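You operate a simulated robot arm through the tools that you are given. There is no shell and no other tool.

You run a simulated two-armed robot. Do the job below in one go: nothing can be reset, and whatever is moved stays where it is left.

## Task
Take the cover off the grey case; lay it on the black mat.
Fine: clamp the case first; hang its two bolts in the long slotted tray's free slots.
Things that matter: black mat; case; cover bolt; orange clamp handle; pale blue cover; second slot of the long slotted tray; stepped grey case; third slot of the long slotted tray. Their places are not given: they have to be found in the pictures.

It is judged by the outcome, as a careful person would: the job done as asked, and still so three seconds after it is handed in. It fails if anything else is knocked over, pushed out of place, dropped, spilled or broken. Lids that push on must go on centred and level and be pressed home; caps that screw on are set level and turned clockwise until they are tight.

## Robot
Two 7-joint arms with two-finger grippers on one trunk that stands fixed in place. Base frame: the origin is at the foot of the trunk, x ahead of it, y to its left, z up. Lengths are in m, angles in rad, forces in N, time in s.
The left shoulder is at [0.041, 0.175, 1.228], the right one opposite. With the tool pointing down near the work surface each hand reaches from about 0.1 to 0.84 m from the base axis, measured 20 degrees to its own side. Payload 2.94 kg a hand.
The tool frame of a hand sits at the grasp point between the pads (the TCP): z along the fingers, y along the line on which they close. The tips reach 0.03 m beyond it. Largest opening 0.138 m; the body of the gripper starts 0.109 m behind the TCP.
Orientation is told as [roll, pitch, yaw] about the base's x, y, z axes, in that order, counted from this pose: with the fingers straight down and closing along the base's y, the tool's x points along the base's -x, its y along +y and its z along -z.

## Interface
- The arms move only by the tool drive_tool. It takes "left_series", "right_series" or both (then of equal length, played together; a hand with none holds still); each is a list of rows, each an object (a shift or turn left out is 0, a gripper value left out holds the last) with "delta_pos": the shift along the tool's x, y, z in units of 40 mm (1.0 is 40 mm), a list of three; "rotation": the turn, a rotation vector about the tool's x, y, z in units of 4 degrees (1.0 is 4 degrees), a list of three; "jaw": the closure, from 0 (fully open) to 1 (shut). In form: [{"delta_pos": [x, y, z], "rotation": [ax, ay, az], "jaw": jaw}, ...]. A call has 1 to 20 rows; each row shifts and turns the commanded pose from where the row before left it, along the tool's axes as they then stand. A call with a number of a shift or a turn outside -1 to 1 is refused whole. A row lasts 0.2 s, in which the tool goes at most 0.05 m and 0.15 rad; a call with a longer step from one row to the next is refused whole, and so is a gripper value outside its range. Where a pose cannot be reached the arm comes as near as it can. A force on the tool above 90 N (or 10 N above the force at the start of the call, whichever is more), or a blocked arm, ends the call early, and 0.2 s more pass. Each finger halts on what it meets, pressing with about 22 N; the grip force reading is that of the motor and also rises with nothing between the fingers. The clock runs only during rows and for 0.2 s after the last one: add rows that do not move to give the fingers time. The reply holds the time, the measured pose of the TCP, the force on the tool along the base axes, the opening and the grip force, in the units named above and with some noise, with the torque about the TCP (base axes, N m) and any sound that the robot's microphone picked up, and new pictures: "show" is both (left out), scene, wrist or none (wrist: the cameras of the hands that moved).
- Cameras (640 x 400 px; columns grow to the right, rows downward): "scene" is now at [0.0888, 0.0261, 1.6905]; the picture's right is [0.36, -0.93, 0.00], its down [-0.80, -0.31, -0.51] and it looks along [0.48, 0.18, -0.86] (base axes); focal length 332 px, centre (320, 200). "left" rides on the left gripper at [0.071, -0.019, -0.146] in its tool frame; the picture's right is [0.26, 0.97, 0.00], its down [-0.85, 0.23, -0.48] and it looks along [-0.46, 0.12, 0.88] (tool axes); focal length 280 px, centre (320, 200). "right" rides on the right gripper at [0.071, 0.019, -0.146] in its tool frame; the picture's right is [-0.26, 0.96, 0.00], its down [-0.85, -0.23, -0.48] and it looks along [-0.46, -0.13, 0.88] (tool axes); focal length 280 px, centre (320, 200).
- move_column(by): slides the trunk up (or, below 0, down) by that many m; the arms and the scene camera ride with it, the base frame stays. It gives what a move gives, with no picture.
- pan_tilt(pan, tilt): turns the head with the scene camera to pan (to the left, within 2.094 rad either way) and tilt (down, from -0.506 to 1.204), counted from straight ahead of the robot. It gives what a move gives, and a new picture of the scene camera.
- probe_pixels(camera, pixels): for up to 12 pixels [column, row] of the newest picture of that camera ("zoom" is the newest enlarged one), the place [x, y, z] in the base frame of the surface seen there, good to about 0.003 m. The clock stands still meanwhile.
- inspect(camera, box): a new picture of the part [left, top, right, bottom] of that camera's present view, enlarged. The clock stands still meanwhile.
- close_job(): hands the job in; it is judged then, once.

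Leave the grippers open and the arms clear of the work at the hand-in unless told otherwise.

The tools are called by a JSON object that holds its "op" and its "data". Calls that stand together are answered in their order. drive_tool: Moves the arms, as the interface text tells. Its arguments: {"type":"object","properties":{"left_series":{"type":"array"},"right_series":{"type":"array"},"show":{"type":"string","enum":["both","scene","wrist","none"]}},"required":[]} The other tools are called the same way: move_column (by) slides the trunk up or down; pan_tilt (pan, tilt) turns the head that bears the scene camera; probe_pixels (camera, pixels) gives the place of the surface under pixels of a picture; inspect (camera, box) takes an enlarged picture of a part of a camera's view; close_job () hands the job in.

At the start:

```text
clock: 0.0
left_tcp_pos: [0.344, 0.4786, 1.2202]
left_ee_rot: [0.0, 0.001, -0.001]
left_wrist_force: [0.1, -0.4, -0.4]
left_ft_torque: [-0.05, 0.03, -0.01]
left_width: 0.1381
left_grasp_force: 0.1
right_tcp_pos: [0.5101, 0.0117, 1.1891]
right_ee_rot: [0.004, 0.003, 0.0]
right_wrist_force: [0.2, -0.2, -0.8]
right_ft_torque: [-0.04, 0.0, 0.0]
right_width: 0.1379
right_grasp_force: 0.1
trunk travel left (down, up): [-0.4, 0.334]
head pan, tilt: [0.368, 1.035]
```

scene: 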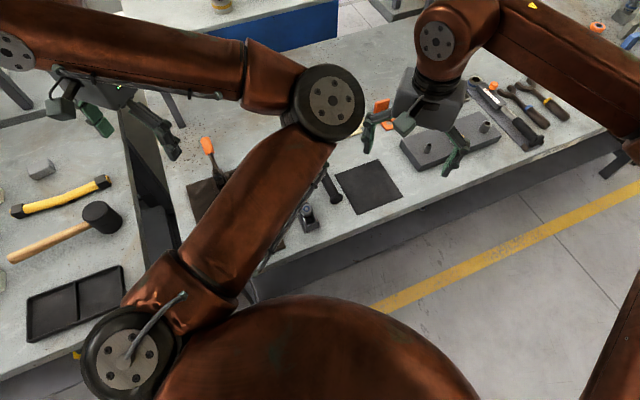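
right: 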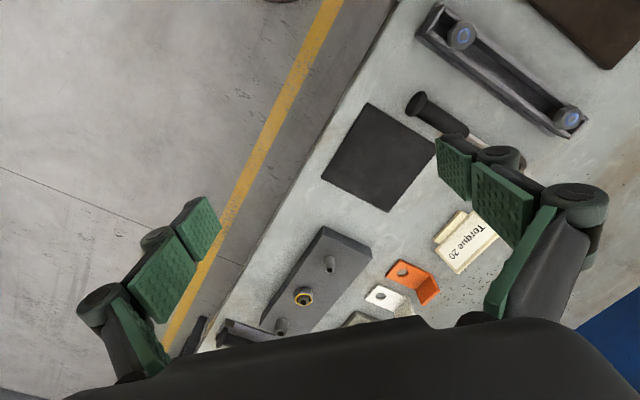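
left: 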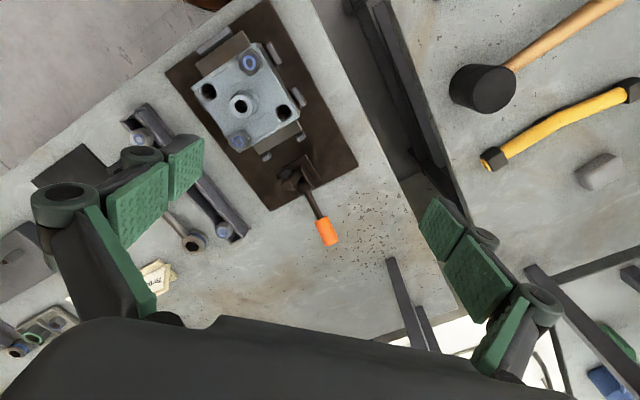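

The left wrist picture shows the case with its pale blue cover (about 245,95), two blue-headed bolts at (248,62) and (240,138), and an orange clamp handle at (326,232). The long slotted tray is at (190,170), with bolts at both ends. I'll enlarge these views.

{"op": "inspect", "data": {"camera": "left", "box": [100, 0, 420, 260]}}

{"op": "inspect", "data": {"camera": "right", "box": [300, 0, 640, 220]}}

{"op": "inspect", "data": {"camera": "scene", "box": [170, 60, 620, 260]}}

```text
1.54 times, centred on (260, 130) of left
```

zoom: 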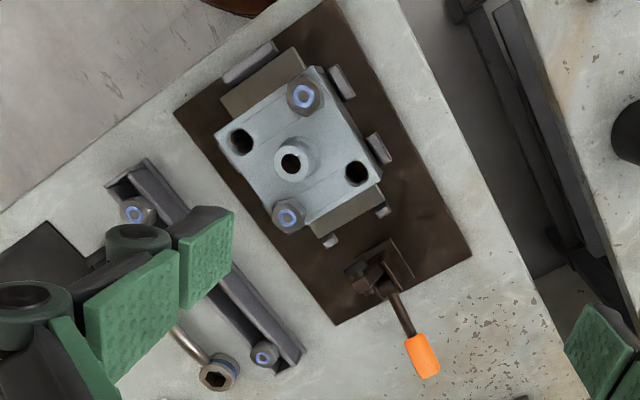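

```text
1.82 times, centred on (470, 110) of right
```

zoom: 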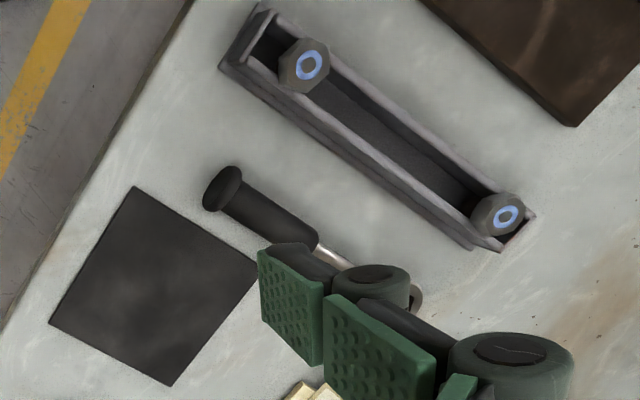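

```text
1.42 times, centred on (395, 160) of scene
```

zoom: 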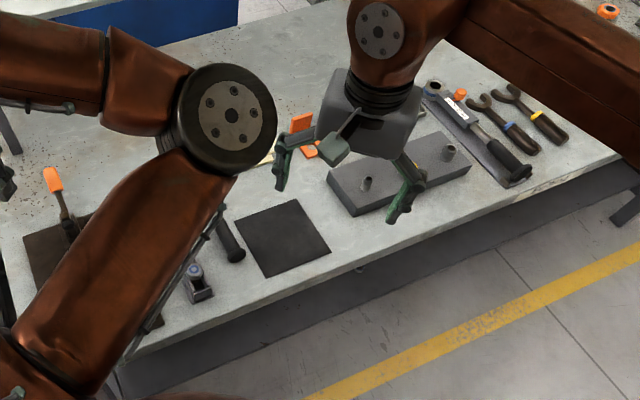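

I'll probe the places of the case, the bolts, the clamp, the tray and the mat.

{"op": "probe_pixels", "data": {"camera": "left", "pixels": [[250, 62], [239, 138], [240, 104], [208, 91], [284, 112], [256, 46], [195, 85], [290, 135], [326, 232], [304, 190], [292, 180], [230, 200]]}}

{"op": "probe_pixels", "data": {"camera": "right", "pixels": [[462, 36], [566, 117], [371, 104], [435, 144], [390, 210], [322, 176], [378, 155], [500, 62], [515, 85], [425, 35], [560, 130], [490, 80]]}}

{"op": "inspect", "data": {"camera": "left", "box": [180, 10, 340, 110]}}

{"op": "inspect", "data": {"camera": "left", "box": [220, 120, 380, 260]}}

{"op": "inspect", "data": {"camera": "right", "box": [400, 0, 600, 150]}}

```text
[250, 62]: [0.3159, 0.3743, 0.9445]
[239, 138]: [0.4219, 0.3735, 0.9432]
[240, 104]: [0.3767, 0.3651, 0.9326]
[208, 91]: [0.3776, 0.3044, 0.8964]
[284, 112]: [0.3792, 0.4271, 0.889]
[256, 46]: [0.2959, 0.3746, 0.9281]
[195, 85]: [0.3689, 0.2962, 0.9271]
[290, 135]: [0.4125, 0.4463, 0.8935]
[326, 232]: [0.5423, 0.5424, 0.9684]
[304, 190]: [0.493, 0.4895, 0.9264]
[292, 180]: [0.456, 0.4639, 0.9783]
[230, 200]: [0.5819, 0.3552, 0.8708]
```

```text
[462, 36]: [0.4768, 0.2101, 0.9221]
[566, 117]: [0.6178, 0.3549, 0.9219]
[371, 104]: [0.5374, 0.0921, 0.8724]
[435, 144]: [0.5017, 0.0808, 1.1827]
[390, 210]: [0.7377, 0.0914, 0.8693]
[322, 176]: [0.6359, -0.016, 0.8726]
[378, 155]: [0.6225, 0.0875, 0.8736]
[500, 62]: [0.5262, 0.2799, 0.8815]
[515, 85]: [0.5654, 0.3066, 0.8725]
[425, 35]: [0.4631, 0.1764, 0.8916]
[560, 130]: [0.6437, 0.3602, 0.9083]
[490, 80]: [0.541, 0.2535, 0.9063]
```

```text
4.00 times, centred on (260, 60) of left
```

zoom: 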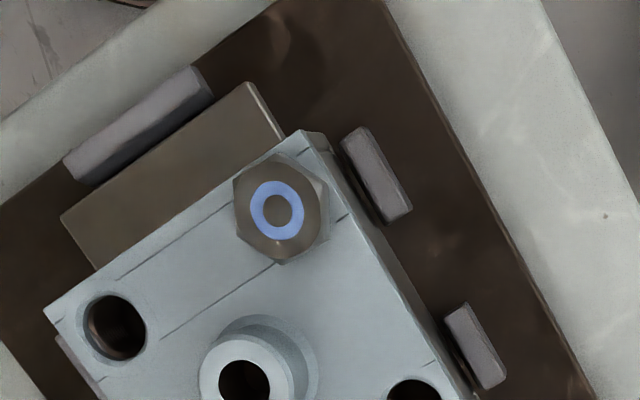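

```text
2.86 times, centred on (300, 190) of left
```

zoom: 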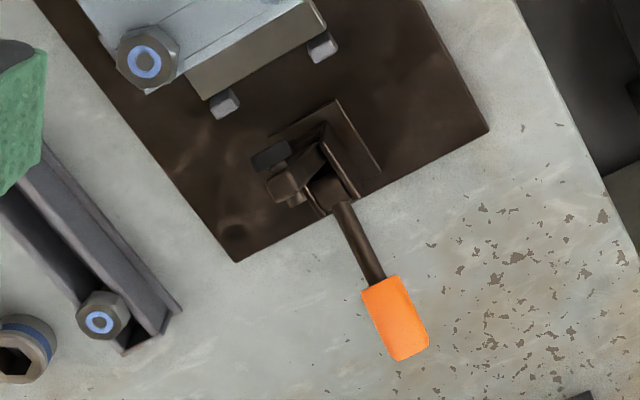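

```text
2.67 times, centred on (500, 75) of right
```

zoom: 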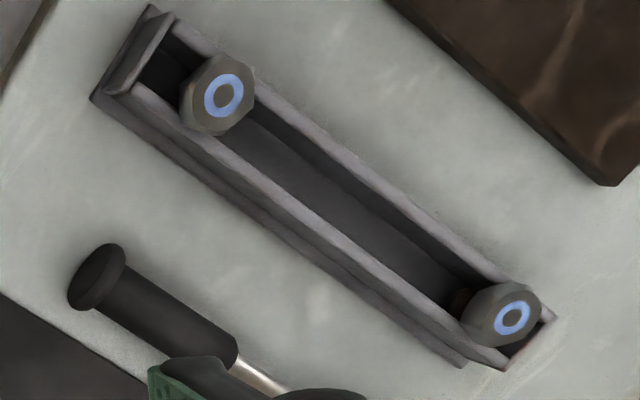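

The table top is at z ≈ 0.872 and the mat centre is near (0.637, 0.09). The two cover bolts are at (0.316, 0.374) and (0.422, 0.374). The clamp pivot is near (0.47, 0.47) and its handle end is at (0.54, 0.54, 0.97). I'll lower the left hand along its view line for a closer look at the clamp, and move the right hand over the tray to look at the slots.

{"op": "drive_tool", "data": {"left_series": [{"delta_pos": [-0.5, 0.1, 0.8]}, {"delta_pos": [-0.5, 0.1, 0.8]}, {"delta_pos": [-0.5, 0.1, 0.8]}, {}, {}], "right_series": [{"delta_pos": [0.5, 0.8, 0.2]}, {"delta_pos": [0.5, 0.8, 0.2]}, {"delta_pos": [0.5, 0.8, 0.2]}, {"delta_pos": [0.5, 0.8, 0.2]}, {}]}}

```text
clock: 0.6
left_tcp_pos: [0.3826, 0.4886, 1.1616]
left_ee_rot: [-0.001, -0.008, 0.011]
left_wrist_force: [-0.2, -0.4, 0.1]
left_ft_torque: [0.05, 0.03, 0.01]
left_width: 0.1379
left_grasp_force: 0.1
right_tcp_pos: [0.4869, 0.0589, 1.1623]
right_ee_rot: [-0.028, -0.002, -0.036]
right_wrist_force: [0.1, -4.1, -0.8]
right_ft_torque: [0.51, 0.02, 0.09]
right_width: 0.1378
right_grasp_force: 0.0
trunk travel left (down, up): [-0.4, 0.334]
head pan, tilt: [0.368, 1.035]
stopped in row 3 (right hand): the force on the tool passed its limit at 129 N (the readings are from after the stop); the commanded pose is now the measured one
```

scene: 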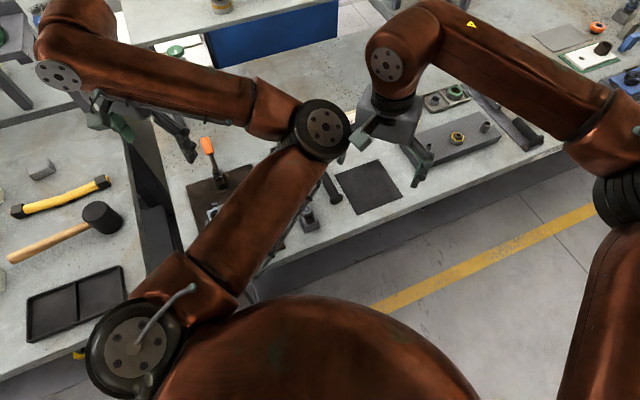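
right: 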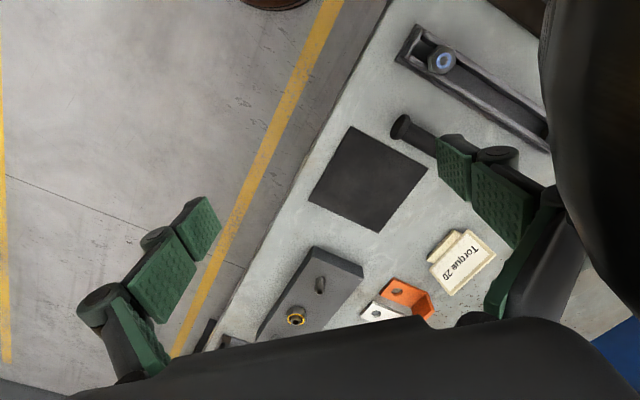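
left: 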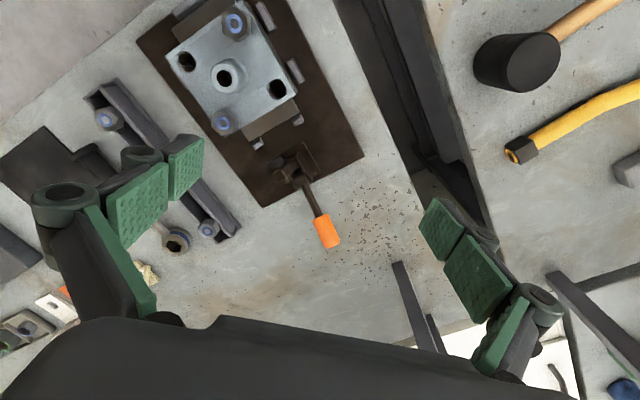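

The right hand touched the left arm's elbow. I'll back it off well to the right and leave it clear.

{"op": "drive_tool", "data": {"right_series": [{"delta_pos": [0, -0.8, 0]}, {"delta_pos": [0, -1, 0]}, {"delta_pos": [0.5, -1, 0]}, {"delta_pos": [0.5, -1, 0]}, {"delta_pos": [0.5, -1, 0]}, {"delta_pos": [0.5, -1, 0]}, {"delta_pos": [0.5, -1, 0]}, {"delta_pos": [0.5, -1, 0]}, {"delta_pos": [0, -1, 0]}, {"delta_pos": [0, -1, 0]}, {}], "show": "none"}}

{"op": "drive_tool", "data": {"left_series": [{"delta_pos": [0, -0.5, 0.8]}, {"delta_pos": [0, -0.5, 0.8]}, {}, {}], "show": "both"}}

```text
clock: 3.0
left_tcp_pos: [0.3808, 0.4896, 1.1602]
left_ee_rot: [-0.001, -0.007, 0.011]
left_wrist_force: [-0.6, -0.2, 0.7]
left_ft_torque: [-0.03, 0.01, -0.01]
left_width: 0.138
left_grasp_force: 0.0
right_tcp_pos: [0.353, -0.3295, 1.174]
right_ee_rot: [-0.029, -0.002, -0.036]
right_wrist_force: [1.2, -0.4, 0.3]
right_ft_torque: [-0.03, 0.02, -0.01]
right_width: 0.1381
right_grasp_force: 0.1
trunk travel left (down, up): [-0.4, 0.334]
head pan, tilt: [0.368, 1.035]
```

```text
clock: 4.0
left_tcp_pos: [0.3823, 0.4471, 1.0975]
left_ee_rot: [-0.001, -0.009, 0.009]
left_wrist_force: [0.0, 0.2, -0.4]
left_ft_torque: [0.0, -0.03, 0.0]
left_width: 0.1379
left_grasp_force: 0.2
right_tcp_pos: [0.3515, -0.3302, 1.1738]
right_ee_rot: [-0.03, -0.003, -0.036]
right_wrist_force: [-0.1, 0.2, 0.6]
right_ft_torque: [-0.01, 0.0, 0.0]
right_width: 0.1378
right_grasp_force: 0.1
trunk travel left (down, up): [-0.4, 0.334]
head pan, tilt: [0.368, 1.035]
```

scene: 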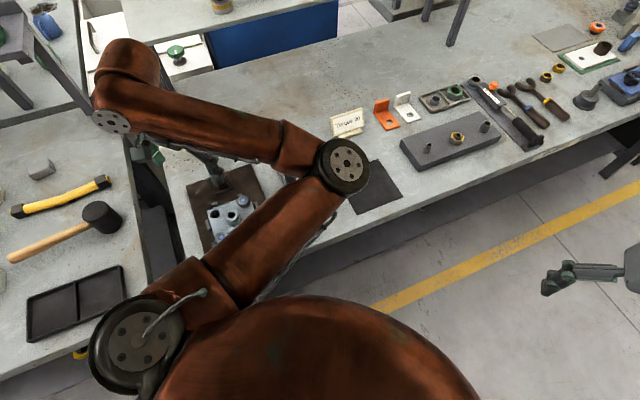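
left: 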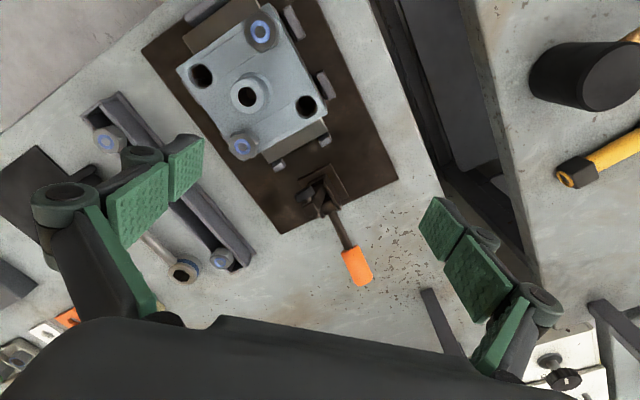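

I'll enlarge the clamp and the case in the left picture.

{"op": "inspect", "data": {"camera": "left", "box": [260, 130, 420, 300]}}

{"op": "inspect", "data": {"camera": "left", "box": [160, 0, 360, 190]}}

{"op": "probe_pixels", "data": {"camera": "left", "pixels": [[358, 268], [342, 235], [330, 210], [318, 195], [303, 195], [308, 180], [330, 180], [365, 280], [350, 252], [280, 165], [320, 143], [325, 170]]}}

```text
2.35 times, centred on (340, 215) of left
```

zoom: 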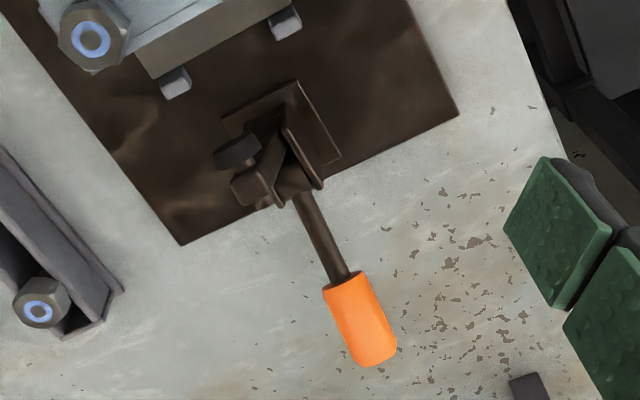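

```text
2.11 times, centred on (260, 95) of left
```

zoom: 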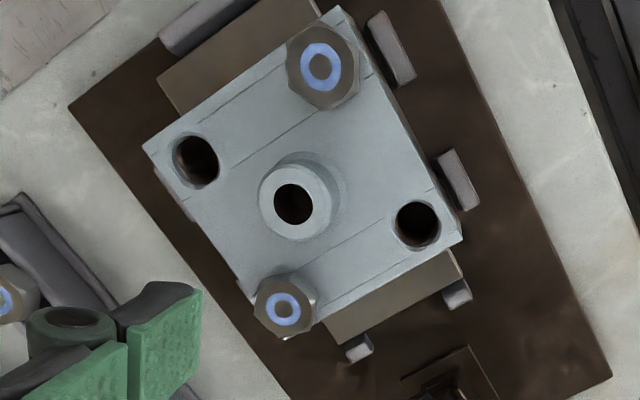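

```text
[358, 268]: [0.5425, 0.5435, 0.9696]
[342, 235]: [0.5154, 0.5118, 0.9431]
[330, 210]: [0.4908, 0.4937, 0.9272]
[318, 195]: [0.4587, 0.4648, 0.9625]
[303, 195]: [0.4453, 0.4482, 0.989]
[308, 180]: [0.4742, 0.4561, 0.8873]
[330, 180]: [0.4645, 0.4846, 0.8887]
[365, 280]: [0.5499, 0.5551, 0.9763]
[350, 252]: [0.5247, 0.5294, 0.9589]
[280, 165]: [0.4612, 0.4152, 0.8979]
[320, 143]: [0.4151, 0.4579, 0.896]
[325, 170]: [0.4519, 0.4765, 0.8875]
```

The clamp looks open: the handle leans outward about 30° above horizontal, and its arm with the pad points up toward the case. I'll probe more points on the case, cover and clamp before touching anything.

{"op": "inspect", "data": {"camera": "left", "box": [270, 150, 350, 220]}}

{"op": "probe_pixels", "data": {"camera": "left", "pixels": [[261, 30], [244, 145], [236, 91], [200, 75], [308, 104], [222, 100], [290, 85], [318, 120], [178, 68], [258, 3], [225, 132], [298, 137]]}}

{"op": "probe_pixels", "data": {"camera": "left", "pixels": [[305, 148], [290, 152], [320, 138], [245, 88], [213, 85], [275, 125], [256, 105], [230, 60], [199, 15], [210, 30], [264, 78], [232, 118]]}}

```text
5.71 times, centred on (310, 185) of left
```

zoom: 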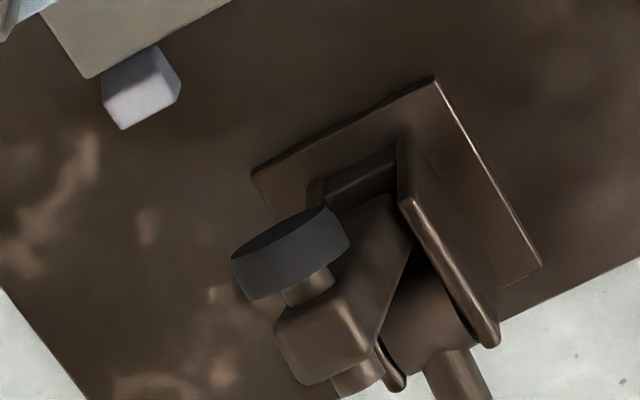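

```text
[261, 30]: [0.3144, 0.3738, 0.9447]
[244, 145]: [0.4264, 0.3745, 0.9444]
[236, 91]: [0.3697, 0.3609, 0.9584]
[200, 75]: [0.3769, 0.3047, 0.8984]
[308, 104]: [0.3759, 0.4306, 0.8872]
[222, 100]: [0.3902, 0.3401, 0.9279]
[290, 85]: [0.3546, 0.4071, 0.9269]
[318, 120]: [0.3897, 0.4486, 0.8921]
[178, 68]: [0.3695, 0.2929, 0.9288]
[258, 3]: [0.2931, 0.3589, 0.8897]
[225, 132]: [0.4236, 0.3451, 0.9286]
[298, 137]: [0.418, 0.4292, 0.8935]
```

```text
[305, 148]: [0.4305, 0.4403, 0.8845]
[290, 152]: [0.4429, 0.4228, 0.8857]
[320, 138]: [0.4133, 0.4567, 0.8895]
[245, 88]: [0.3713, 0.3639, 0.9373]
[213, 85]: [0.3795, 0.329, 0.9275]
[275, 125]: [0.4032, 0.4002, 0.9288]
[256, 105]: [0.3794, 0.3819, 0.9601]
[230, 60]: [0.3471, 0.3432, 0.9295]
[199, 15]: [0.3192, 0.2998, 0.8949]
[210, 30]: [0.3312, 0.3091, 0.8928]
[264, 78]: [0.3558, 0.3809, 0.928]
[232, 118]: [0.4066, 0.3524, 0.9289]
```

Readings so far: cover top at z ≈ 0.928, bolt heads at z ≈ 0.944, boss top at z ≈ 0.96. The handle runs outward along (1,1) at about 30° up. I'll yaw the left hand by +45° so the fingers close along the clamp's hinge axis, then move above the orange handle.

{"op": "drive_tool", "data": {"left_series": [{"rotation": [0, 0, -0.95], "jaw": 0.5}, {"rotation": [0, 0, -0.95]}, {"rotation": [0, 0, -0.95]}, {"rotation": [0, 0, -0.95]}, {"rotation": [0, 0, -0.95]}, {"rotation": [0, 0, -0.95]}, {"rotation": [0, 0, -0.95]}, {"rotation": [0, 0, -0.95]}, {"rotation": [0, 0, -0.95]}, {"rotation": [0, 0, -0.95]}, {"rotation": [0, 0, -0.95]}, {"rotation": [0, 0, -0.9]}, {"delta_pos": [-0.8, -0.2, 0]}, {"delta_pos": [-0.8, -0.2, 0]}, {"delta_pos": [-0.8, -0.2, 0]}, {"delta_pos": [-0.8, -0.2, 0]}, {"delta_pos": [-0.8, -0.2, 0]}, {"delta_pos": [-0.4, -0.11, 0]}, {}], "show": "both"}}

```text
clock: 8.0
left_tcp_pos: [0.5355, 0.5446, 1.0987]
left_ee_rot: [-0.007, -0.006, 0.803]
left_wrist_force: [0.6, 0.2, 0.3]
left_ft_torque: [-0.02, 0.0, 0.02]
left_width: 0.069
left_grasp_force: 0.1
right_tcp_pos: [0.3512, -0.3312, 1.173]
right_ee_rot: [-0.028, -0.002, -0.035]
right_wrist_force: [-1.1, 0.2, 0.6]
right_ft_torque: [-0.01, -0.06, -0.01]
right_width: 0.138
right_grasp_force: 0.1
trunk travel left (down, up): [-0.4, 0.334]
head pan, tilt: [0.368, 1.035]
```

scene: 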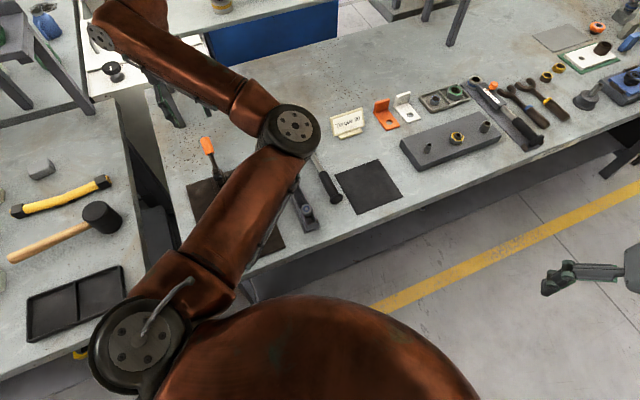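
left: 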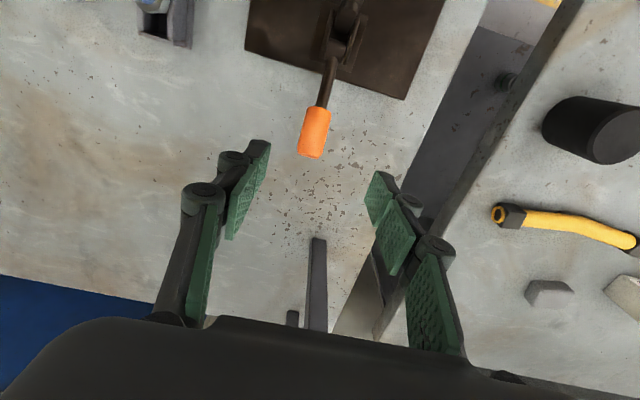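

The orange handle sits between the fingers at about (314,132). I'll enlarge and probe it.

{"op": "inspect", "data": {"camera": "left", "box": [250, 0, 410, 170]}}

{"op": "probe_pixels", "data": {"camera": "left", "pixels": [[314, 132], [303, 132], [326, 132], [317, 112], [311, 152], [329, 85], [333, 62], [345, 20], [350, 5], [330, 40]]}}

{"op": "inspect", "data": {"camera": "scene", "box": [160, 120, 340, 260]}}

```text
2.35 times, centred on (330, 85) of left
```

zoom: 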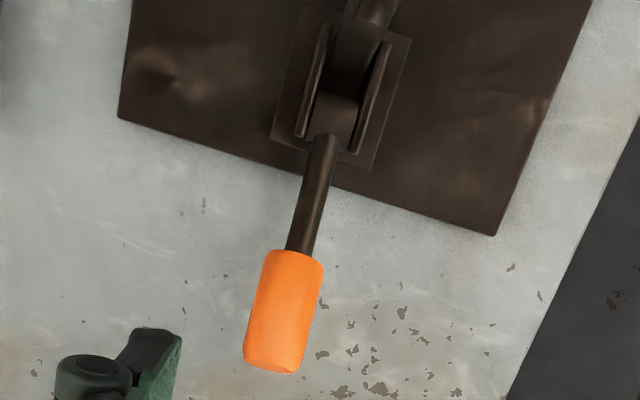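

```text
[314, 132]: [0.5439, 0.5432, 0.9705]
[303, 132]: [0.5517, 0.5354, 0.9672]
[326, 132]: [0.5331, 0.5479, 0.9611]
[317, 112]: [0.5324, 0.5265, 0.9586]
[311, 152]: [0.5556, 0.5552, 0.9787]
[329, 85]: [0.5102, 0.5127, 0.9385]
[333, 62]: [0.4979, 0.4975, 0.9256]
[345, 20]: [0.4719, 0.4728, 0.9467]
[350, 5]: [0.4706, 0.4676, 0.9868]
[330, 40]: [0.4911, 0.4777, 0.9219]
```

```text
2.86 times, centred on (250, 190) of scene
```

zoom: 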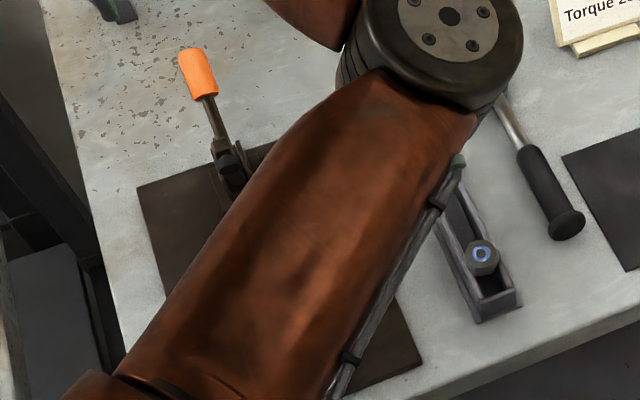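

The handle axis passes through about (0.548, 0.547, 0.960), tilted about 30° above horizontal. I'll lower the open fingers around it and look before closing.

{"op": "drive_tool", "data": {"left_series": [{"delta_pos": [-0.22, -0.18, 0.6]}, {"delta_pos": [0, 0, 0.8]}, {"delta_pos": [0, 0, 0.8]}, {"delta_pos": [0, 0, 0.8]}, {"delta_pos": [0, 0, 0.42]}, {}, {}], "show": "wrist"}}

```text
clock: 9.6
left_tcp_pos: [0.5483, 0.5458, 0.9622]
left_ee_rot: [-0.007, -0.005, 0.802]
left_wrist_force: [0.3, -0.3, 0.5]
left_ft_torque: [0.02, 0.01, 0.01]
left_width: 0.069
left_grasp_force: 0.0
right_tcp_pos: [0.3514, -0.3306, 1.1738]
right_ee_rot: [-0.03, -0.002, -0.034]
right_wrist_force: [0.2, -0.2, 0.9]
right_ft_torque: [0.01, -0.01, -0.01]
right_width: 0.138
right_grasp_force: 0.1
trunk travel left (down, up): [-0.4, 0.334]
head pan, tilt: [0.368, 1.035]
```

left: 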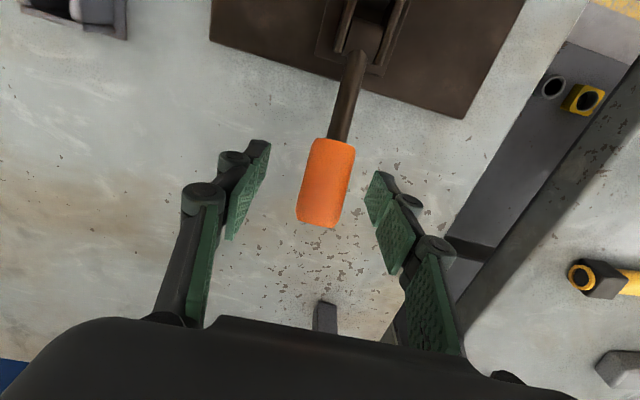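

The handle is between the pads. Closing on it.

{"op": "drive_tool", "data": {"left_series": [{"jaw": 0.7}, {"jaw": 0.85}, {"jaw": 0.9}, {"jaw": 0.95}, {}], "show": "wrist"}}

```text
clock: 10.8
left_tcp_pos: [0.5466, 0.5464, 0.9613]
left_ee_rot: [-0.004, -0.003, 0.802]
left_wrist_force: [-8.5, 5.7, -1.3]
left_ft_torque: [0.46, 0.44, -0.91]
left_width: 0.025
left_grasp_force: 41.6
right_tcp_pos: [0.352, -0.3302, 1.1736]
right_ee_rot: [-0.029, -0.004, -0.034]
right_wrist_force: [-0.6, -0.1, -0.1]
right_ft_torque: [0.01, -0.02, -0.01]
right_width: 0.1381
right_grasp_force: 0.0
trunk travel left (down, up): [-0.4, 0.334]
head pan, tilt: [0.368, 1.035]
```

left: 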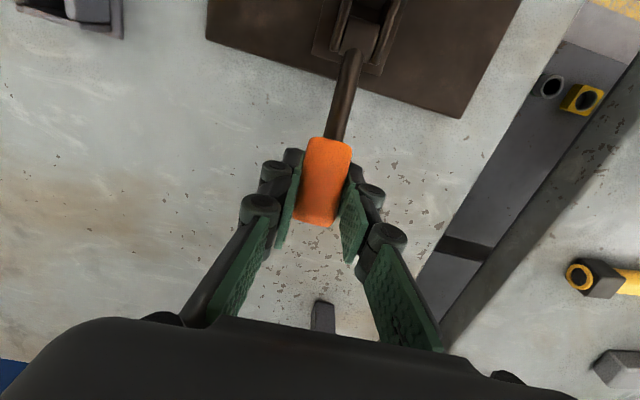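

The handle is gripped at 0.025 m. I'll start lifting it along an arc about the estimated pivot and watch the force.

{"op": "drive_tool", "data": {"left_series": [{"delta_pos": [0.07, 0.05, -0.11]}, {"delta_pos": [0.07, 0, -0.11]}, {"delta_pos": [0.075, 0, -0.096]}, {"delta_pos": [0.075, 0, -0.096]}, {"delta_pos": [0.082, 0, -0.089]}, {"delta_pos": [0.082, 0, -0.089]}, {}], "show": "both"}}

```text
clock: 12.4
left_tcp_pos: [0.5351, 0.5352, 0.9849]
left_ee_rot: [-0.007, -0.005, 0.802]
left_wrist_force: [5.5, 12.3, -6.4]
left_ft_torque: [1.64, -0.13, -1.06]
left_width: 0.0254
left_grasp_force: 44.6
right_tcp_pos: [0.3533, -0.3291, 1.1735]
right_ee_rot: [-0.03, -0.003, -0.036]
right_wrist_force: [-0.1, -0.2, 0.2]
right_ft_torque: [0.0, -0.03, -0.04]
right_width: 0.138
right_grasp_force: 0.0
trunk travel left (down, up): [-0.4, 0.334]
head pan, tilt: [0.368, 1.035]
```

scene: 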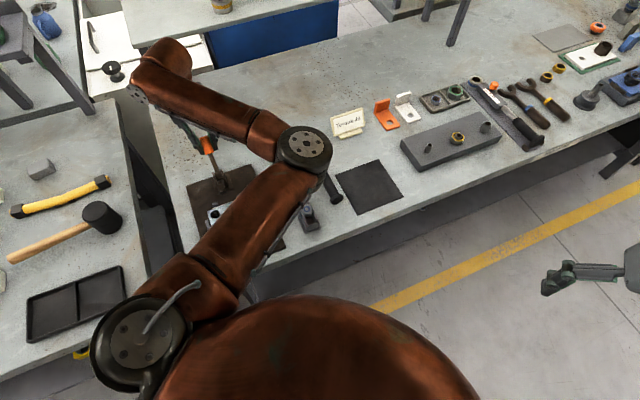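
left: 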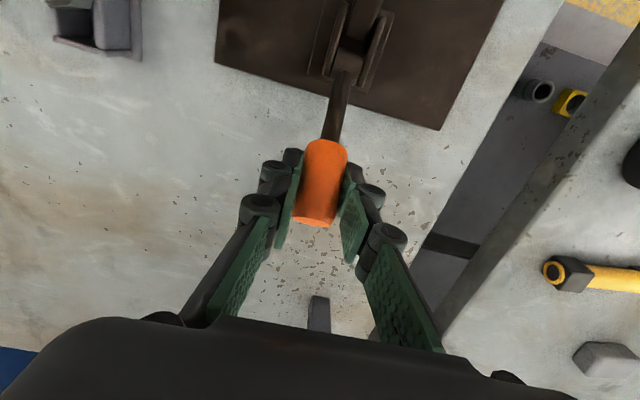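

The handle follows, with about 14 N of resistance along its path. Continuing the arc.

{"op": "drive_tool", "data": {"left_series": [{"delta_pos": [0.089, 0, -0.083]}, {"delta_pos": [0.089, 0, -0.083]}, {"delta_pos": [0.096, 0, -0.074]}, {"delta_pos": [0.096, 0, -0.074]}, {"delta_pos": [0.103, 0, -0.066]}, {"delta_pos": [0.103, 0, -0.066]}, {"delta_pos": [0.109, 0, -0.056]}, {"delta_pos": [0.109, 0, -0.056]}, {}], "show": "both"}}

```text
clock: 14.4
left_tcp_pos: [0.512, 0.5122, 1.0055]
left_ee_rot: [-0.007, -0.002, 0.804]
left_wrist_force: [5.1, 12.5, -10.7]
left_ft_torque: [1.26, -0.79, -0.12]
left_width: 0.0262
left_grasp_force: 45.1
right_tcp_pos: [0.3527, -0.3284, 1.1742]
right_ee_rot: [-0.03, -0.002, -0.036]
right_wrist_force: [0.1, 0.7, -0.5]
right_ft_torque: [0.03, 0.0, 0.0]
right_width: 0.1383
right_grasp_force: 0.1
trunk travel left (down, up): [-0.4, 0.334]
head pan, tilt: [0.368, 1.035]
```

scene: 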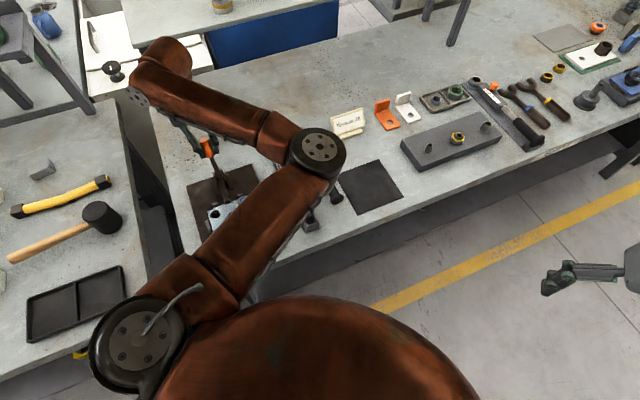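
left: 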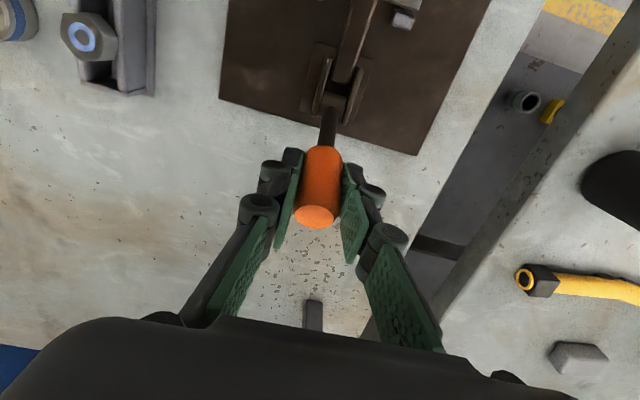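

Good tracking: the handle is at about 65° and the clamp arm is coming down. Continuing.

{"op": "drive_tool", "data": {"left_series": [{"delta_pos": [0.112, 0, -0.046]}, {"delta_pos": [0.112, 0, -0.046]}, {"delta_pos": [0.115, 0, -0.036]}, {"delta_pos": [0.115, 0, -0.036]}, {"delta_pos": [0.119, 0, -0.026]}, {"delta_pos": [0.119, 0, -0.026]}, {}], "show": "both"}}

{"op": "inspect", "data": {"camera": "left", "box": [220, 0, 500, 180]}}

{"op": "inspect", "data": {"camera": "scene", "box": [160, 100, 340, 260]}}

```text
clock: 16.0
left_tcp_pos: [0.4922, 0.492, 1.0156]
left_ee_rot: [-0.007, -0.002, 0.804]
left_wrist_force: [5.2, 14.6, -4.7]
left_ft_torque: [1.25, -0.83, 0.02]
left_width: 0.0261
left_grasp_force: 45.3
right_tcp_pos: [0.3521, -0.3295, 1.1738]
right_ee_rot: [-0.031, -0.001, -0.037]
right_wrist_force: [-0.6, 0.5, 0.5]
right_ft_torque: [0.0, -0.03, 0.0]
right_width: 0.1379
right_grasp_force: 0.1
trunk travel left (down, up): [-0.4, 0.334]
head pan, tilt: [0.368, 1.035]
```

scene: 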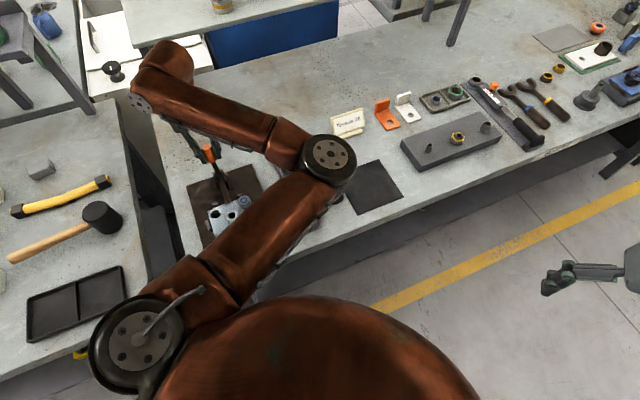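
left: 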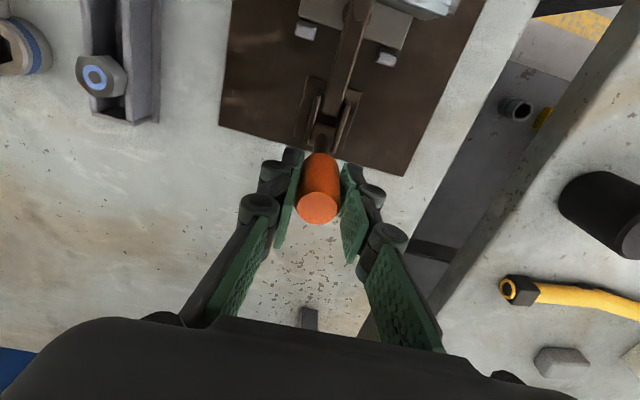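

```text
2.22 times, centred on (360, 90) of left
```

zoom: 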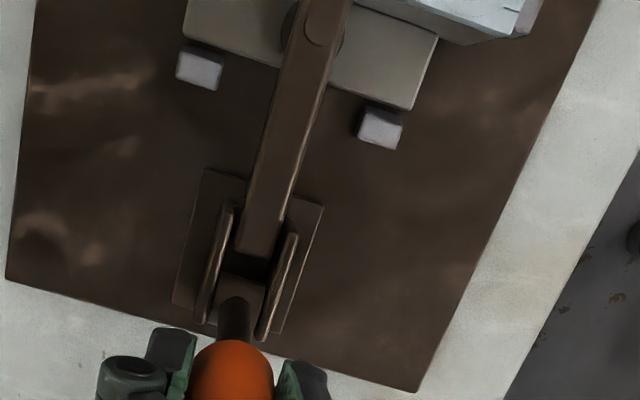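

```text
2.50 times, centred on (250, 180) of scene
```

zoom: 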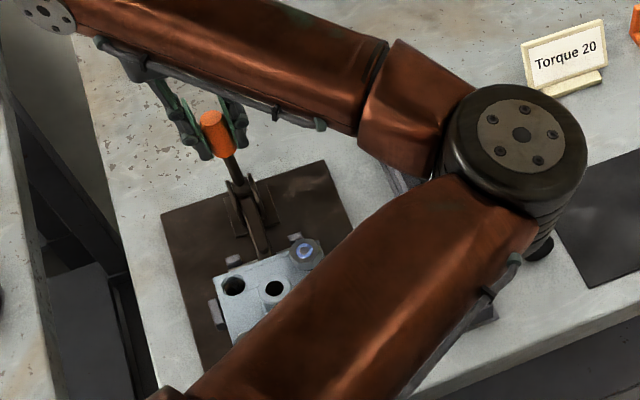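

The clamp arm now reaches over the case's flange. I'll continue in small steps until it stops.

{"op": "drive_tool", "data": {"left_series": [{"delta_pos": [0.121, 0, -0.016]}, {"delta_pos": [0.121, 0, -0.016]}, {"delta_pos": [0.121, 0, -0.005]}, {"delta_pos": [0.121, 0, -0.005]}, {}], "show": "wrist"}}

{"op": "inspect", "data": {"camera": "left", "box": [220, 0, 500, 180]}}

{"op": "inspect", "data": {"camera": "scene", "box": [180, 110, 300, 220]}}

```text
clock: 17.2
left_tcp_pos: [0.4785, 0.4732, 1.0176]
left_ee_rot: [-0.007, 0.0, 0.801]
left_wrist_force: [-0.5, -1.7, 2.0]
left_ft_torque: [-0.06, 0.03, 0.0]
left_width: 0.0064
left_grasp_force: 0.0
right_tcp_pos: [0.3513, -0.3326, 1.173]
right_ee_rot: [-0.029, -0.003, -0.035]
right_wrist_force: [0.6, -0.4, -0.2]
right_ft_torque: [0.01, -0.01, -0.01]
right_width: 0.138
right_grasp_force: 0.0
trunk travel left (down, up): [-0.4, 0.334]
head pan, tilt: [0.368, 1.035]
```

left: 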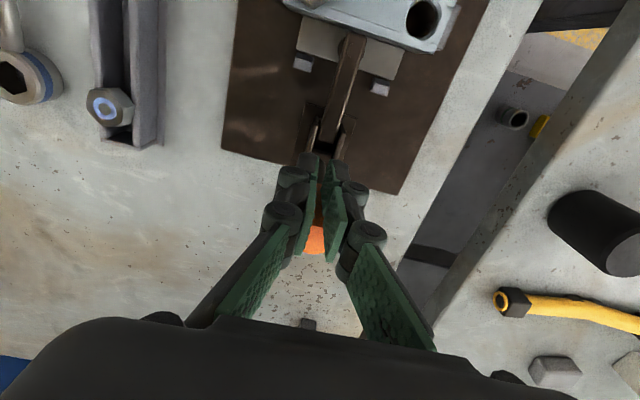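

```text
2.22 times, centred on (360, 90) of left
```

zoom: 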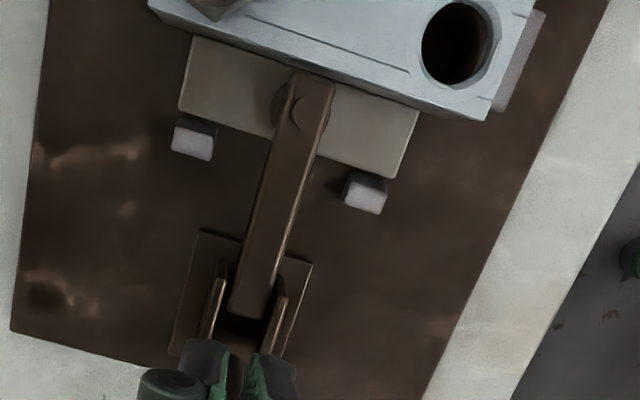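

```text
3.64 times, centred on (240, 165) of scene
```

zoom: 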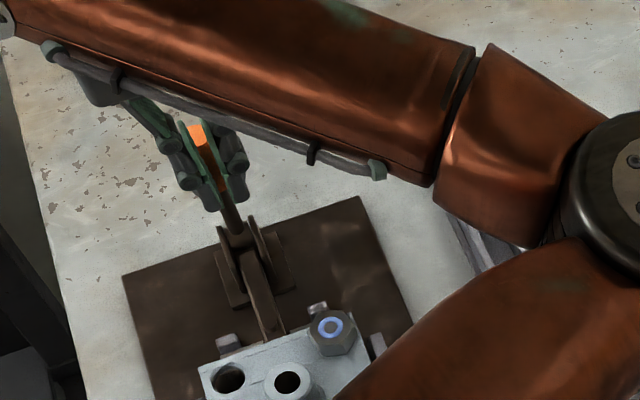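

The arm is down on the flange. The handle stopped near 82° and slid out from between the pads, which have closed just inboard of it. I'll rise clear and look at the clamp to see whether it is fully home.

{"op": "drive_tool", "data": {"left_series": [{"delta_pos": [0.1, 0, -0.8]}, {"delta_pos": [0, 0, -0.9]}, {"delta_pos": [0, 0, -0.9], "jaw": 0.7}, {"delta_pos": [0.9, 0, 0]}, {"delta_pos": [0.9, 0, 0]}, {"delta_pos": [0.9, 0, 0]}, {"delta_pos": [0.9, 0, 0]}, {}, {}], "show": "both"}}

{"op": "inspect", "data": {"camera": "left", "box": [220, 0, 480, 200]}}

```text
clock: 19.2
left_tcp_pos: [0.3743, 0.3687, 1.1211]
left_ee_rot: [-0.008, -0.006, 0.802]
left_wrist_force: [-0.1, -0.1, 0.5]
left_ft_torque: [0.01, -0.01, 0.01]
left_width: 0.0415
left_grasp_force: 0.1
right_tcp_pos: [0.3512, -0.3323, 1.1732]
right_ee_rot: [-0.029, -0.003, -0.035]
right_wrist_force: [0.5, -0.1, -0.3]
right_ft_torque: [0.02, 0.0, 0.0]
right_width: 0.138
right_grasp_force: 0.1
trunk travel left (down, up): [-0.4, 0.334]
head pan, tilt: [0.368, 1.035]
```

scene: 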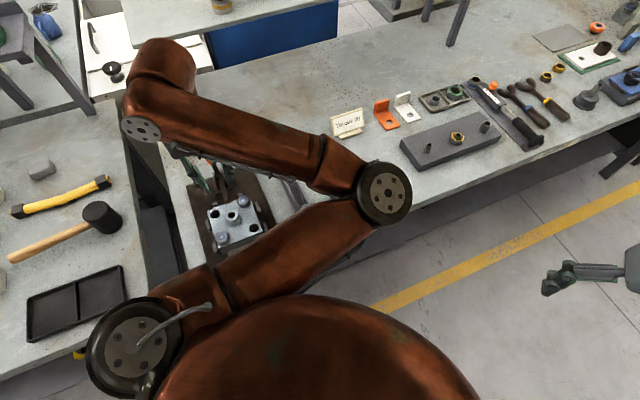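
left: 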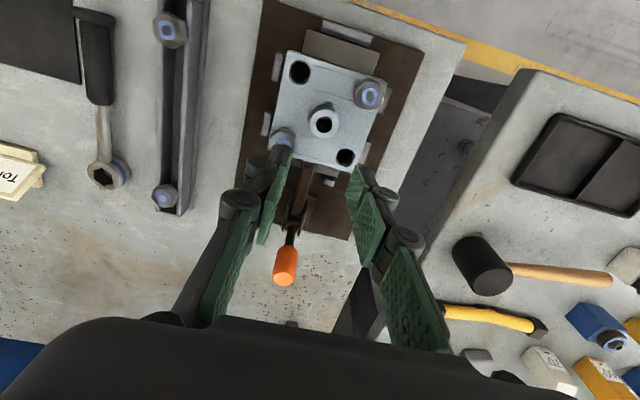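

```text
2.00 times, centred on (350, 100) of left
```

zoom: 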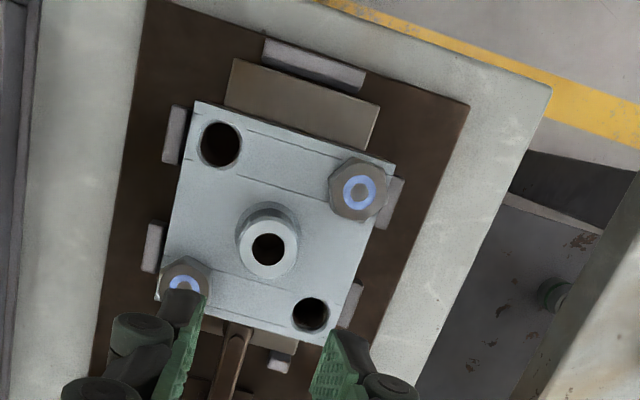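

I can see the cover well now. I'll probe the handle, the arm and the cover features.

{"op": "probe_pixels", "data": {"camera": "left", "pixels": [[285, 270], [285, 283], [287, 250], [290, 237], [296, 212], [303, 185], [308, 172], [286, 262]]}}

{"op": "probe_pixels", "data": {"camera": "left", "pixels": [[369, 95], [282, 143], [322, 113], [336, 130], [300, 72], [347, 157], [289, 51], [386, 81], [359, 171], [345, 52], [320, 160], [330, 172]]}}

{"op": "inspect", "data": {"camera": "left", "box": [240, 140, 380, 300]}}

```text
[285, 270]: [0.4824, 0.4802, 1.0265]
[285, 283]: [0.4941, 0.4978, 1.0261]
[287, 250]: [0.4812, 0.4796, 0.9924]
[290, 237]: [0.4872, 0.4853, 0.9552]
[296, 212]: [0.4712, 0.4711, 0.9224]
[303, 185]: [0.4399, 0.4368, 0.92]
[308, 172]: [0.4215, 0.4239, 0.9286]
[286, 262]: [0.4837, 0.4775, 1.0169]
```

```text
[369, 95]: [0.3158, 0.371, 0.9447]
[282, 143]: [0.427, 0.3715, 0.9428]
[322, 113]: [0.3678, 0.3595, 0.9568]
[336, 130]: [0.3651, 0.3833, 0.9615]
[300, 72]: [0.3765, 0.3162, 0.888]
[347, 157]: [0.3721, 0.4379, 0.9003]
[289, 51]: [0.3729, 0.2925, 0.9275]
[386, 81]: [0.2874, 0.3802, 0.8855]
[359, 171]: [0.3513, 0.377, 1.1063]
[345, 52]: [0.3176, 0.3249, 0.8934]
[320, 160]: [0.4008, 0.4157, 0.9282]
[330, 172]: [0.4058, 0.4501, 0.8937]
```

```text
2.50 times, centred on (310, 220) of left
```

zoom: 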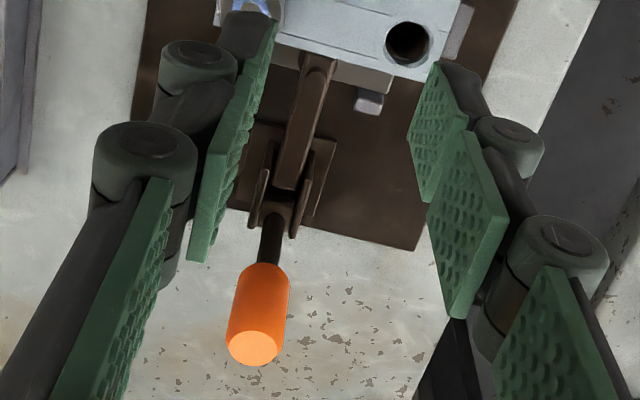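

The clamp arm is level at z ≈ 0.92 with its pad on the flange, and the handle is nearly upright. To be sure it is home, I'll bring the closed fingers behind the handle from outside and push inward gently.

{"op": "drive_tool", "data": {"left_series": [{"delta_pos": [-0.9, 0, 0], "jaw": 1}, {"delta_pos": [-0.9, 0, 0]}, {"delta_pos": [-0.9, 0, 0]}, {"delta_pos": [-0.9, 0, 0]}, {"delta_pos": [-0.9, 0, 0]}, {"delta_pos": [-0.9, 0, 0]}, {"delta_pos": [0, 0, 0.9]}, {"delta_pos": [0, 0, 0.9]}, {"delta_pos": [0, 0, 0.9]}, {"delta_pos": [0, 0, 0.1]}, {}, {}], "show": "both"}}

```text
clock: 21.8
left_tcp_pos: [0.5262, 0.5257, 1.0108]
left_ee_rot: [-0.007, -0.002, 0.805]
left_wrist_force: [0.4, -0.3, -0.2]
left_ft_torque: [-0.02, -0.01, -0.03]
left_width: 0.0
left_grasp_force: 22.7
right_tcp_pos: [0.3521, -0.3323, 1.1725]
right_ee_rot: [-0.03, 0.001, -0.035]
right_wrist_force: [-0.6, 0.4, 1.5]
right_ft_torque: [0.0, 0.05, 0.01]
right_width: 0.1382
right_grasp_force: 0.1
trunk travel left (down, up): [-0.4, 0.334]
head pan, tilt: [0.368, 1.035]
```

scene: 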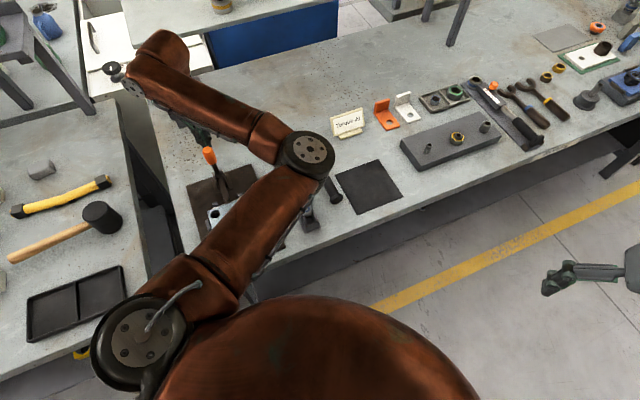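
left: 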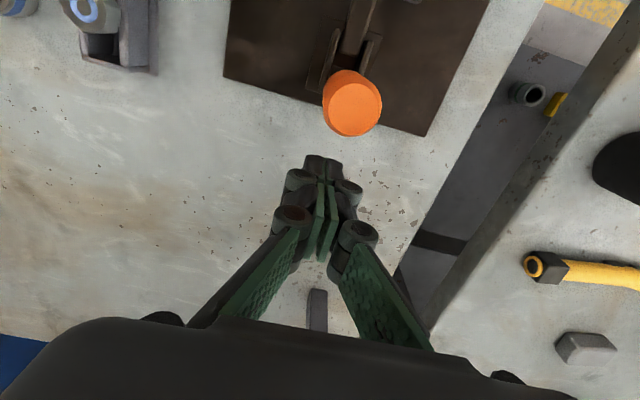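

The closed fingers line up with the handle along the inward direction. Pushing inward slowly, watching for contact force.

{"op": "drive_tool", "data": {"left_series": [{"delta_pos": [0.3, 0, 0]}, {"delta_pos": [0.2, 0, 0]}, {"delta_pos": [0.15, 0, 0]}, {"delta_pos": [0.1, 0, 0]}, {"delta_pos": [0.1, 0, 0]}, {"delta_pos": [0.1, 0, 0]}, {}], "show": "wrist"}}

```text
clock: 23.4
left_tcp_pos: [0.5072, 0.5056, 1.0098]
left_ee_rot: [-0.004, -0.017, 0.799]
left_wrist_force: [37.6, 44.2, 20.9]
left_ft_torque: [-0.91, 0.55, -0.12]
left_width: 0.0061
left_grasp_force: 28.2
right_tcp_pos: [0.3568, -0.3259, 1.1732]
right_ee_rot: [-0.032, 0.003, -0.035]
right_wrist_force: [-0.4, 0.2, -0.4]
right_ft_torque: [-0.01, -0.03, -0.03]
right_width: 0.1381
right_grasp_force: 0.1
trunk travel left (down, up): [-0.4, 0.334]
head pan, tilt: [0.368, 1.035]
```

left: 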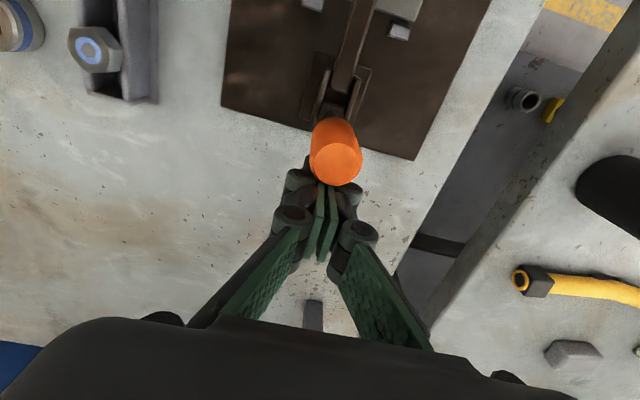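

Contact at about 58 N and the handle did not move, so the clamp is closed and at its stop. I'll back off outward, rise, and go above the tray to see its slots.

{"op": "drive_tool", "data": {"left_series": [{"delta_pos": [-0.6, 0, 0]}, {"delta_pos": [0, 0, -0.9]}, {"delta_pos": [0, 0, -0.9]}, {"delta_pos": [0, 0, -0.9]}, {"delta_pos": [0, 0, -0.9], "jaw": 0.5}, {"delta_pos": [0.9, -0.5, 0]}, {"delta_pos": [0.9, -0.5, 0]}, {"delta_pos": [0.9, -0.9, 0]}, {"delta_pos": [0.6, -0.9, 0]}, {"delta_pos": [0.6, -0.9, 0]}, {}, {}], "show": "both"}}

```text
refused: row 8 steps farther than a row can; nothing moved
```

{"op": "drive_tool", "data": {"left_series": [{"delta_pos": [-0.6, 0, 0]}, {"delta_pos": [0, 0, -0.9]}, {"delta_pos": [0, 0, -0.9]}, {"delta_pos": [0, 0, -0.9]}, {"delta_pos": [0, 0, -0.9], "jaw": 0.5}, {"delta_pos": [0.9, -0.6, 0]}, {"delta_pos": [0.9, -0.6, 0]}, {"delta_pos": [0.9, -0.6, 0]}, {"delta_pos": [0.7, -0.8, 0]}, {"delta_pos": [0.7, -0.8, 0]}, {}, {}], "show": "both"}}

```text
clock: 26.0
left_tcp_pos: [0.4987, 0.3018, 1.1544]
left_ee_rot: [-0.008, -0.005, 0.802]
left_wrist_force: [0.5, -0.7, 0.3]
left_ft_torque: [-0.02, 0.02, 0.0]
left_width: 0.0691
left_grasp_force: 0.0
right_tcp_pos: [0.3521, -0.3309, 1.1735]
right_ee_rot: [-0.028, -0.002, -0.034]
right_wrist_force: [0.1, -1.1, 0.8]
right_ft_torque: [0.01, 0.0, 0.01]
right_width: 0.138
right_grasp_force: 0.0
trunk travel left (down, up): [-0.4, 0.334]
head pan, tilt: [0.368, 1.035]
```

scene: 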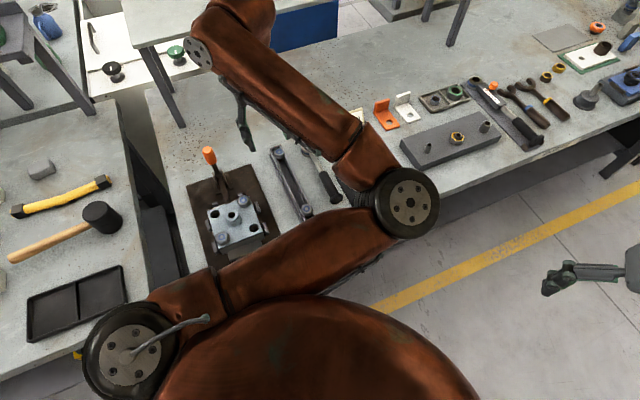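
left: 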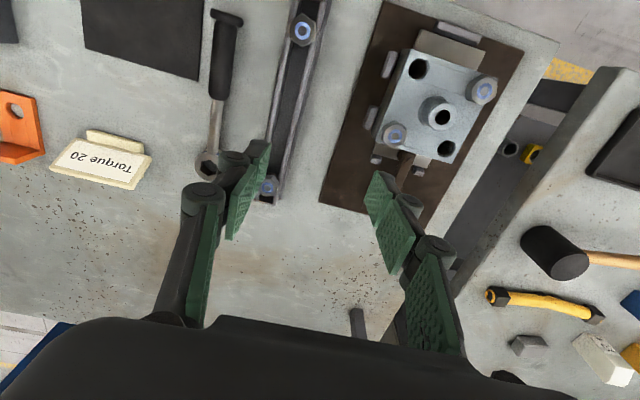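

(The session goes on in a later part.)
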